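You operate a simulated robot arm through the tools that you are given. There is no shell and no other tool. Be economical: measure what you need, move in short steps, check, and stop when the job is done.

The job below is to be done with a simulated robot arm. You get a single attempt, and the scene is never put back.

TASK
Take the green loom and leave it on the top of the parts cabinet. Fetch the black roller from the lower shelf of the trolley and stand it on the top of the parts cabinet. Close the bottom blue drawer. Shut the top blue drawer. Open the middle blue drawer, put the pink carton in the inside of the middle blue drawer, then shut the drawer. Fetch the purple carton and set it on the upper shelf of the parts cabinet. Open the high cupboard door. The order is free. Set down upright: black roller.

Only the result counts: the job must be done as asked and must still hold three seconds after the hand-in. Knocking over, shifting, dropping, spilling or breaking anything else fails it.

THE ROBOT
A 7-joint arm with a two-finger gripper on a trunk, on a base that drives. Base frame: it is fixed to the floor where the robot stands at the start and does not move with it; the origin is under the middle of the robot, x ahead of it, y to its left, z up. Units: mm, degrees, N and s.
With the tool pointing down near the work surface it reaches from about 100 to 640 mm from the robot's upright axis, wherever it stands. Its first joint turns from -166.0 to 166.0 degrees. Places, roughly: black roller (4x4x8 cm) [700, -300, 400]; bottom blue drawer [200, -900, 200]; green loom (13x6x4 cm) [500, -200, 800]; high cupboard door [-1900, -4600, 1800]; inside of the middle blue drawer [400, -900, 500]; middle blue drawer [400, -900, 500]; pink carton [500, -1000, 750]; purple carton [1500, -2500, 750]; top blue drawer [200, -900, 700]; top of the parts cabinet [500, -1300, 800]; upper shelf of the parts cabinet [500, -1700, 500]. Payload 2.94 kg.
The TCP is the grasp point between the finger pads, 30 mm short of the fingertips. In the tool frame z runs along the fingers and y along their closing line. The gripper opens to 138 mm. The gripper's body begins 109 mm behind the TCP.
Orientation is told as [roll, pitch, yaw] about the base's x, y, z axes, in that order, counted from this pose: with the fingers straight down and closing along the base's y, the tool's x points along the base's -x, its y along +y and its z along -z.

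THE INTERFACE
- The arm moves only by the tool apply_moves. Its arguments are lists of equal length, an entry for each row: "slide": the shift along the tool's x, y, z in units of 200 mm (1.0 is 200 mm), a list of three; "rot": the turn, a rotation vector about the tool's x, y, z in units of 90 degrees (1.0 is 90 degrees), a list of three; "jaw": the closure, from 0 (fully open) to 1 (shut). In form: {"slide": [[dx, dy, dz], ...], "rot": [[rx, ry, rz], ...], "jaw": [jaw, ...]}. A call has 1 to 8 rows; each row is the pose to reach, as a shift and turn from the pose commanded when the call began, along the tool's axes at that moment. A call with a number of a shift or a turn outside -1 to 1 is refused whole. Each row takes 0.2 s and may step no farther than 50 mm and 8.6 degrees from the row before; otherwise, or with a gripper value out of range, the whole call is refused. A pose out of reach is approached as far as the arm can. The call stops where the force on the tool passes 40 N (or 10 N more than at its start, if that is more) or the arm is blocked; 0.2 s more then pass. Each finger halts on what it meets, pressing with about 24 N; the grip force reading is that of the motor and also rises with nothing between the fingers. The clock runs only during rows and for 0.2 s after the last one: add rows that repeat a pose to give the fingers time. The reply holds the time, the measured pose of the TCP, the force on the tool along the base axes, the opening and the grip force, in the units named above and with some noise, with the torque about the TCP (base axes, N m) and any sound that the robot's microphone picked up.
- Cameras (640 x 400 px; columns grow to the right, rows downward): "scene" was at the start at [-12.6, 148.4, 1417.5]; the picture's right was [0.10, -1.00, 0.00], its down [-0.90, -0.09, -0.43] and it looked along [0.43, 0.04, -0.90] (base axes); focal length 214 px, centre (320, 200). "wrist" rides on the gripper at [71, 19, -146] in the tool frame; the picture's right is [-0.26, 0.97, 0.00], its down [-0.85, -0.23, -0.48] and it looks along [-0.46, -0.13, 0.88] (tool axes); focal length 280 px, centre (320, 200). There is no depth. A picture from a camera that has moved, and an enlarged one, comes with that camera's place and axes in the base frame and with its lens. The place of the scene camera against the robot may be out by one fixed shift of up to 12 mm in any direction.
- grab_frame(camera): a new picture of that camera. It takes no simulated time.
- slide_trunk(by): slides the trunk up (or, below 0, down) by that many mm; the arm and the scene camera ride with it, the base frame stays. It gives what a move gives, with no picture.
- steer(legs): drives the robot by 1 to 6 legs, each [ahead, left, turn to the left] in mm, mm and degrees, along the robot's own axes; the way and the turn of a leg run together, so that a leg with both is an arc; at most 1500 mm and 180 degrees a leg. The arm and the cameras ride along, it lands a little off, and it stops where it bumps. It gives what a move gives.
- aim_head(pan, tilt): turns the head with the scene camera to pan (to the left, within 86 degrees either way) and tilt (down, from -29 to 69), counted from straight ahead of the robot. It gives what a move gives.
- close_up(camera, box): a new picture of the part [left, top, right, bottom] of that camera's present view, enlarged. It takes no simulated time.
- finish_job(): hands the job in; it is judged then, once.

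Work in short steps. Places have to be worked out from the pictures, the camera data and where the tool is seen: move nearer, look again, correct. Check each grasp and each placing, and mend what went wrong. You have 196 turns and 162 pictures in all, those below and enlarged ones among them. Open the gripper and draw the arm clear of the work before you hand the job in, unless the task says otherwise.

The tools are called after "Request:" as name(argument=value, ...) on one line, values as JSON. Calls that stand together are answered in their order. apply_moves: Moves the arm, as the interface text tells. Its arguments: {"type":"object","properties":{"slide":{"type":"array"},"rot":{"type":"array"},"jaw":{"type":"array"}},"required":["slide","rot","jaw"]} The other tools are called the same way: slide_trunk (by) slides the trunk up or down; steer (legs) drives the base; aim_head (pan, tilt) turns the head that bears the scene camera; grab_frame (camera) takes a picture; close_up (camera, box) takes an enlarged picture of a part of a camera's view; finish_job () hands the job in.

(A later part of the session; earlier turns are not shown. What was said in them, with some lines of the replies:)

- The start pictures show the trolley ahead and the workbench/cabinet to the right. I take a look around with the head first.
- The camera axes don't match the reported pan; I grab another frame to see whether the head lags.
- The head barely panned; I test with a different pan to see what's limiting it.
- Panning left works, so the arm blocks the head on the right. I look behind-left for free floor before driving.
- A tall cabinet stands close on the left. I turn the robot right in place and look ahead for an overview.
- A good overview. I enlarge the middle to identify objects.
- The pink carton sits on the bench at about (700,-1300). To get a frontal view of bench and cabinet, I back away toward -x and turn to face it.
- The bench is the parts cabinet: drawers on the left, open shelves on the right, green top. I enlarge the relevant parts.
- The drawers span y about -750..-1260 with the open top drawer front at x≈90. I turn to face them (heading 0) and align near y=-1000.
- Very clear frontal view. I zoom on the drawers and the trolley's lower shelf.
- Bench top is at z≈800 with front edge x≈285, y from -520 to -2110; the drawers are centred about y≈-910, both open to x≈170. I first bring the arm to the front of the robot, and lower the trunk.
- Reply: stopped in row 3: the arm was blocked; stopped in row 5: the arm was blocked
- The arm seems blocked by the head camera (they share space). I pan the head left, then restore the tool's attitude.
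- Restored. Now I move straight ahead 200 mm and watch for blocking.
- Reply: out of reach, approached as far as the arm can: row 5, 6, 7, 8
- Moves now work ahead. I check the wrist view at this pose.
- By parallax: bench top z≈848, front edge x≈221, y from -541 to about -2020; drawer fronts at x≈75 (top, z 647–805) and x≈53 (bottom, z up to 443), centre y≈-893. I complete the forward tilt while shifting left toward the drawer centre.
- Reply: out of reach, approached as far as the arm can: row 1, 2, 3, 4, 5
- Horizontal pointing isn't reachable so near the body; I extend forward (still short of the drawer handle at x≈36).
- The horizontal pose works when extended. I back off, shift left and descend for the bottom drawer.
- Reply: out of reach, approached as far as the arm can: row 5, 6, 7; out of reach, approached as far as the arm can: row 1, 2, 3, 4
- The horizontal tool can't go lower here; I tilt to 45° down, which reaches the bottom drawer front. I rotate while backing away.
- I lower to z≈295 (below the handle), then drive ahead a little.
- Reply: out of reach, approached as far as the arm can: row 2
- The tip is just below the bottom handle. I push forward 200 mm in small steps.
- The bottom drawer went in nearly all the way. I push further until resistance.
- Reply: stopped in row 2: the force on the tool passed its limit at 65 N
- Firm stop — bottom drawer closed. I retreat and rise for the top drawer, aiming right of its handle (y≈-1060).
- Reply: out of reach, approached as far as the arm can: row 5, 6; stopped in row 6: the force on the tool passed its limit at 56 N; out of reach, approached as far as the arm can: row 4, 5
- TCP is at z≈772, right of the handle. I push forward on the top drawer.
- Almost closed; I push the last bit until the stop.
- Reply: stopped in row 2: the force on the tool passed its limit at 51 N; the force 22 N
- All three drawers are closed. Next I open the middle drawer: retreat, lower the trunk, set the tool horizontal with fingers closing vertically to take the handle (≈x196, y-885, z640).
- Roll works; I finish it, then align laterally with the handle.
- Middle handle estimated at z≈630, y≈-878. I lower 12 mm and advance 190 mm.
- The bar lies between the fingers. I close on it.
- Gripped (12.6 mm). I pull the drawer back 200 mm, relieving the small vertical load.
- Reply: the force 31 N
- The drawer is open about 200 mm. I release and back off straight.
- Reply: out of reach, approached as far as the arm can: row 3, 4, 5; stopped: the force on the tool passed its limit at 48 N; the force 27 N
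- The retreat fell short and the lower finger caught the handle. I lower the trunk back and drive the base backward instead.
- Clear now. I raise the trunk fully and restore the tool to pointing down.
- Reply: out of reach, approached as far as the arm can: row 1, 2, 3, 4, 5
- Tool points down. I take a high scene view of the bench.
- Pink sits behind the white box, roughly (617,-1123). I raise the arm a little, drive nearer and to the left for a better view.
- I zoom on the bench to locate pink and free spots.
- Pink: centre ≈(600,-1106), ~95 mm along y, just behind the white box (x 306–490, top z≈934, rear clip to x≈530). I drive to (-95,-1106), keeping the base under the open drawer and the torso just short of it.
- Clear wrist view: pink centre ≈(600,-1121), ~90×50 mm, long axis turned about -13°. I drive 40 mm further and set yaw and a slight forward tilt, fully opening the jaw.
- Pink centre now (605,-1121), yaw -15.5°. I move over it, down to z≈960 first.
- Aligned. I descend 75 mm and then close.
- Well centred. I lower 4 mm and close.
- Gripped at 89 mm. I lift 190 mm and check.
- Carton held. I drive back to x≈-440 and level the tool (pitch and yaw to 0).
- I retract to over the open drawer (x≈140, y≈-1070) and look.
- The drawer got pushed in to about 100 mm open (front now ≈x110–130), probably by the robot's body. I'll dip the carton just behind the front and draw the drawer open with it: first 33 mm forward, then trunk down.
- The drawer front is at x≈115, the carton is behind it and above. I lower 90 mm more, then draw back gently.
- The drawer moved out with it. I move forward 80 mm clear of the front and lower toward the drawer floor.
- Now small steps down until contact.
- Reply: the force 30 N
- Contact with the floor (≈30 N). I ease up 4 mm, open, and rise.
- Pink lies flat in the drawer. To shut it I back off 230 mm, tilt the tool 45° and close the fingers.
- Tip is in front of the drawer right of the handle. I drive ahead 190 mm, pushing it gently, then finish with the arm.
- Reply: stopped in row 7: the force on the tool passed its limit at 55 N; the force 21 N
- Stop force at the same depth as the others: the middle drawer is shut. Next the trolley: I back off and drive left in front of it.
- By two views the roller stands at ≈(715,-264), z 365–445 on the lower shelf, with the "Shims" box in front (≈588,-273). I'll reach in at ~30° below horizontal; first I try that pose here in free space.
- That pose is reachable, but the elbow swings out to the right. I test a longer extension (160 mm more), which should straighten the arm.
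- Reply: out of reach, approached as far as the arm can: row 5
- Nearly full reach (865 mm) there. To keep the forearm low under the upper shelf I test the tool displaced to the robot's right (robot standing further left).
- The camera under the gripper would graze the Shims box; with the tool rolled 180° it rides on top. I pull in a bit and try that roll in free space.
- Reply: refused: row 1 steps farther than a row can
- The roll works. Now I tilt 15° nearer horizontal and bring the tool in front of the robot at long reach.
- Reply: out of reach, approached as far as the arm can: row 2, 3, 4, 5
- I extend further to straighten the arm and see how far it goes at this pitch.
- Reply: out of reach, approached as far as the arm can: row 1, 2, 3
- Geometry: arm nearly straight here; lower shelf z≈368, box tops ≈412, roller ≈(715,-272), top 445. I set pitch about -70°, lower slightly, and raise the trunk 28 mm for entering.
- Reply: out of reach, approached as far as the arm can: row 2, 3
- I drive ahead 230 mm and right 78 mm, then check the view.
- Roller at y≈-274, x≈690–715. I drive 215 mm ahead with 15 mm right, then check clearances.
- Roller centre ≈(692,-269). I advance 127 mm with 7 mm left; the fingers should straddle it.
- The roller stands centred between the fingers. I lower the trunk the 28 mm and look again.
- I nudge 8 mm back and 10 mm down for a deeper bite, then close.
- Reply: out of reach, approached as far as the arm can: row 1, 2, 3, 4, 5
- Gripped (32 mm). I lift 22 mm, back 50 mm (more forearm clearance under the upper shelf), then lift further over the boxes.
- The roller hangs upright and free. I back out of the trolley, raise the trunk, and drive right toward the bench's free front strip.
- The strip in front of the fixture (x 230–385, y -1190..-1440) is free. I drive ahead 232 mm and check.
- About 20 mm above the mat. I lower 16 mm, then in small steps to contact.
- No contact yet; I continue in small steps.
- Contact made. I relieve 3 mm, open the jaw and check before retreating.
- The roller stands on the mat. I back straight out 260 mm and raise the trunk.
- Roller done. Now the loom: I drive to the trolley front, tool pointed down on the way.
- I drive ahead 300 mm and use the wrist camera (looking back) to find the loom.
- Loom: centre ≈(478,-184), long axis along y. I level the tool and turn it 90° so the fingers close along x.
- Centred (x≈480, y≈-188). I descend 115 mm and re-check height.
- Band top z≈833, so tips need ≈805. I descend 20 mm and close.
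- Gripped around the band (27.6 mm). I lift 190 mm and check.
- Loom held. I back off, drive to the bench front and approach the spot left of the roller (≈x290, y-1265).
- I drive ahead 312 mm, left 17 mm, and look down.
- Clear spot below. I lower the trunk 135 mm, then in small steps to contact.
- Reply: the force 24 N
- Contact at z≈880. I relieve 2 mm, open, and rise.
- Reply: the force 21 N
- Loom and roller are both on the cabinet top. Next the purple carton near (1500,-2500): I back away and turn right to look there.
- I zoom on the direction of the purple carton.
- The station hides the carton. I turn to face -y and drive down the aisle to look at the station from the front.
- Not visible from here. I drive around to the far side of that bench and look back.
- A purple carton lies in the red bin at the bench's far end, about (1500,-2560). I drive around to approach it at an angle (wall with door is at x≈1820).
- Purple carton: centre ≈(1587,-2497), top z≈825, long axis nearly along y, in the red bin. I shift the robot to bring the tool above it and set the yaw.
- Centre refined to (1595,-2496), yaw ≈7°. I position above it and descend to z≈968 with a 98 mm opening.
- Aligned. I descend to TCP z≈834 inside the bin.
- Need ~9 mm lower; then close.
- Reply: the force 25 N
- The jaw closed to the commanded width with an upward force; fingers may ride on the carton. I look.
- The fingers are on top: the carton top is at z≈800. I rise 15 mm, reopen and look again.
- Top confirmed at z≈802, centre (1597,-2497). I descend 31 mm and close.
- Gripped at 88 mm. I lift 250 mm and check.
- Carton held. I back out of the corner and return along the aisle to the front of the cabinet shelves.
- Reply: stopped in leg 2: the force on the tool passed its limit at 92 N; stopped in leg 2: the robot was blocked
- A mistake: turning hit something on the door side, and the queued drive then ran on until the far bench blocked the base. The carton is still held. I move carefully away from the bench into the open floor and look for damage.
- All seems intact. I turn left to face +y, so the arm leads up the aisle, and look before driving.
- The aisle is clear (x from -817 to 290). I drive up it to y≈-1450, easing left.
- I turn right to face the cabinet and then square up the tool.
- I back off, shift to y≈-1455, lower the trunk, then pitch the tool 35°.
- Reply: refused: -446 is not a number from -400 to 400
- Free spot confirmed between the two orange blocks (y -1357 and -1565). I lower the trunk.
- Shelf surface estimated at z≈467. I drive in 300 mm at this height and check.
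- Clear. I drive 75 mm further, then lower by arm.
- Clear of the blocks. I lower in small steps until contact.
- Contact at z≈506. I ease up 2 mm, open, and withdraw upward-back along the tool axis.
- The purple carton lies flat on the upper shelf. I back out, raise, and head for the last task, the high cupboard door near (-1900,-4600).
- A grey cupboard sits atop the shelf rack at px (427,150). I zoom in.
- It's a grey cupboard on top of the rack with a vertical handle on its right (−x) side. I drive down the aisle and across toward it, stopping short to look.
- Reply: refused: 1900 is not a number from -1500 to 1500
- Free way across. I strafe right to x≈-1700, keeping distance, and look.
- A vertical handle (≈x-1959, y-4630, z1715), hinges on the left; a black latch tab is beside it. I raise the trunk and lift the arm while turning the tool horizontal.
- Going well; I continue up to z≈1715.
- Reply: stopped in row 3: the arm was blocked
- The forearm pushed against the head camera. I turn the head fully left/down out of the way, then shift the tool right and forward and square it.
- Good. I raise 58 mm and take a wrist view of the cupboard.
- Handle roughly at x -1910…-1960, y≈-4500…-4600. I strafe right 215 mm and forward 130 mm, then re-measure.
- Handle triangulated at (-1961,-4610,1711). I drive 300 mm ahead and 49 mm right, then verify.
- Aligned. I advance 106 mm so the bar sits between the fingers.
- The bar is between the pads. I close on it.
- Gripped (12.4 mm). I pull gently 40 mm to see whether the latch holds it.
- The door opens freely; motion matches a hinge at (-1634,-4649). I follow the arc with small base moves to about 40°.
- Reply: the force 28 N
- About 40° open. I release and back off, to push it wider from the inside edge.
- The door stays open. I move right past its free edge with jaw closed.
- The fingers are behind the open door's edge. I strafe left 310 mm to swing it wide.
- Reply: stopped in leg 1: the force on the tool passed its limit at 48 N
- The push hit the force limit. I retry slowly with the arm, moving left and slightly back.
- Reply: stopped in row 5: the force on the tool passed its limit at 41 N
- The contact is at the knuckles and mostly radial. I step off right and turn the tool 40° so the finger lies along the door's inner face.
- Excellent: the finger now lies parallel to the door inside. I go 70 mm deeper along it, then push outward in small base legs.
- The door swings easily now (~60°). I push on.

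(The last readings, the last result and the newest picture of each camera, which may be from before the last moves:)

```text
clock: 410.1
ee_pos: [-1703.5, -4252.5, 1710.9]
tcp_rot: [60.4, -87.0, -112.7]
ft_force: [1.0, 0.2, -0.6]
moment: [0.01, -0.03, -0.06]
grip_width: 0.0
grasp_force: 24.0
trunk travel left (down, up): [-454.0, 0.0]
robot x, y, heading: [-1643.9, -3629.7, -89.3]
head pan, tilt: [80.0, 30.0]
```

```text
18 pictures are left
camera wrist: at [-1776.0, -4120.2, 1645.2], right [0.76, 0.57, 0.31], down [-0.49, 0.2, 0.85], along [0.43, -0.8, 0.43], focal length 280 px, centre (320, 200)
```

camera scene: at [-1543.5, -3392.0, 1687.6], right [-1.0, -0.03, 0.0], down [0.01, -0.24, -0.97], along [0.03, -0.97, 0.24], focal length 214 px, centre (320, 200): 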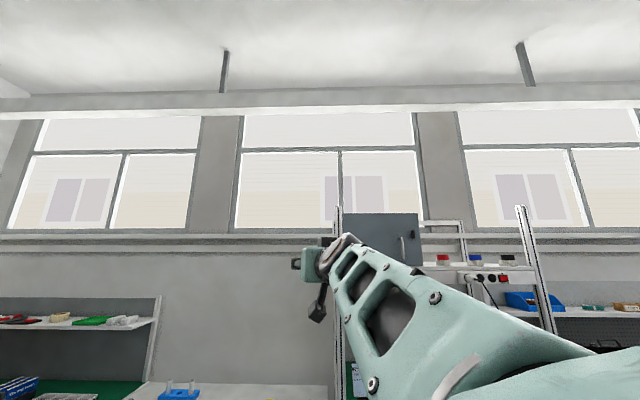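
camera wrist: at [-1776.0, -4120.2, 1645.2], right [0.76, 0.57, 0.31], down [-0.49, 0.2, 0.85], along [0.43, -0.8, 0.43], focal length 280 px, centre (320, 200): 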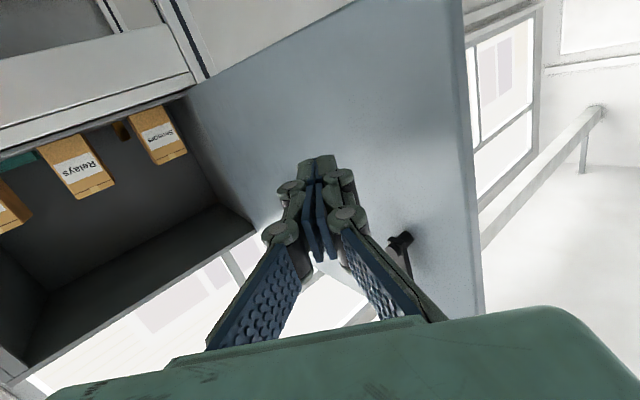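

The door stands open about 85–90°. I step right off it and back away, then check with the head camera.

Request:
steer(legs=[[0, -120, 0], [-400, 0, 0]])

Request:
aim_head(pan=15, tilt=5)

Request:
grab_frame(camera="scene")

Request:
grab_frame(camera="wrist")

```text
clock: 413.9
ee_pos: [-1832.1, -3853.7, 1711.4]
tcp_rot: [60.9, -86.8, -113.4]
ft_force: [0.0, 0.6, -0.2]
moment: [0.0, -0.01, -0.04]
grip_width: 0.3
grasp_force: 24.6
trunk travel left (down, up): [-454.0, 0.0]
robot x, y, heading: [-1770.7, -3232.8, -89.7]
head pan, tilt: [80.0, 30.0]
```

```text
clock: 415.2
ee_pos: [-1829.8, -3854.3, 1710.0]
tcp_rot: [60.7, -87.0, -113.3]
ft_force: [-0.7, -0.4, -1.0]
moment: [-0.03, -0.02, -0.01]
grip_width: 0.0
grasp_force: 23.9
trunk travel left (down, up): [-454.0, 0.0]
robot x, y, heading: [-1769.9, -3231.7, -89.4]
head pan, tilt: [15.0, 5.0]
```

```text
17 pictures are left
camera scene: at [-1603.9, -3233.7, 1658.8], right [-0.96, -0.27, 0.0], down [-0.02, 0.08, -1.0], along [0.27, -0.96, -0.09], focal length 214 px, centre (320, 200)
```

scene: 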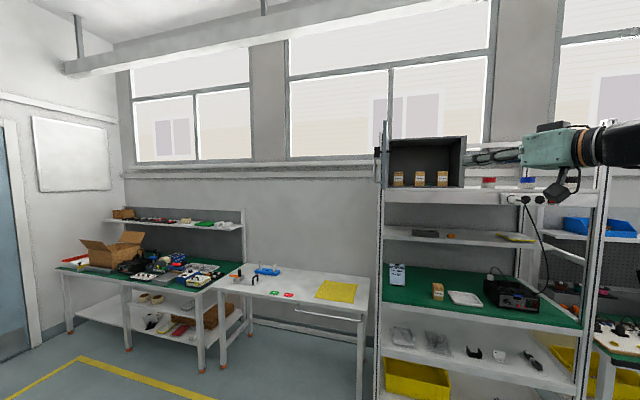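

```text
16 pictures are left
camera wrist: at [-1902.9, -3722.6, 1645.0], right [0.76, 0.57, 0.31], down [-0.49, 0.2, 0.85], along [0.43, -0.8, 0.43], focal length 280 px, centre (320, 200)
```

wrist: 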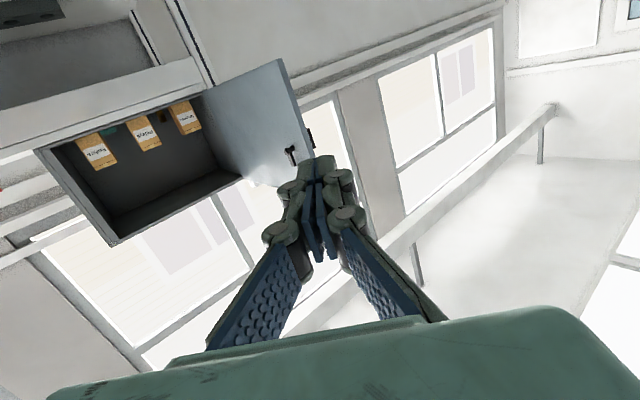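

The cupboard door stands wide open. I open the gripper, clear of everything, and take a last zoom over the far bench and cupboard.

Request:
apply_moves(slide=[[0, 0, 0], [0, 0, 0], [0, 0, 0], [0, 0, 0], [0, 0, 0]], rot=[[0, 0, 0], [0, 0, 0], [0, 0, 0], [0, 0, 0], [0, 0, 0]], jaw=[0.7, 0.4, 0.1, 0, 0])

Request:
close_up(camera="scene", box=[40, 120, 500, 380])

```text
clock: 416.4
ee_pos: [-1830.4, -3854.0, 1711.8]
tcp_rot: [60.7, -86.9, -113.1]
ft_force: [0.7, -0.8, 0.3]
moment: [0.02, -0.01, -0.02]
grip_width: 137.9
grasp_force: 0.1
trunk travel left (down, up): [-454.0, 0.0]
robot x, y, heading: [-1763.7, -3233.7, -89.6]
head pan, tilt: [15.0, 5.0]
```

```text
1.39 times, centred on (270, 250) of scene
camera zoom: at [-1604.0, -3233.7, 1658.8], right [-0.96, -0.27, 0.0], down [-0.02, 0.08, -1.0], along [0.27, -0.96, -0.09], focal length 298 px, centre (390, 130)
```

zoom: 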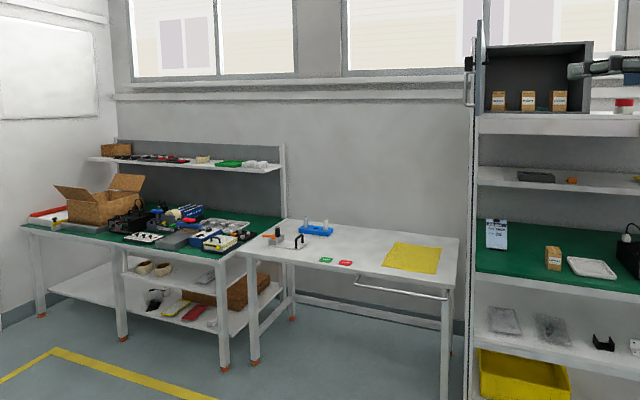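

Everything looks in place: the door is wide open, the far benches look undisturbed and the arm is clear. I hand the job in.

Request:
finish_job()

```text
The job is handed in.
```

I finished all seven parts of the job and handed it in. No result came back, so whether it passed is not confirmed.

- **Green loom:** it lies on top of the parts cabinet.
- **Black roller:** it stands upright on top of the parts cabinet.
- **Blue drawers:** all three are shut, and the pink carton lies flat inside the middle one.
- **Purple carton:** it lies flat on the upper shelf of the parts cabinet.
- **High cupboard door:** it stands open at about 90 degrees.

Two bumps could count against the attempt. Leaving the purple carton's corner, the arm hit something on the wall and door side at 92 N. The base then ran into the bench against the far wall. The pictures I took afterwards showed nothing moved, but I did not re-check every object.

The cabinet items were last seen in pictures taken before I drove to the cupboard. I did not go back to look at them before handing in.
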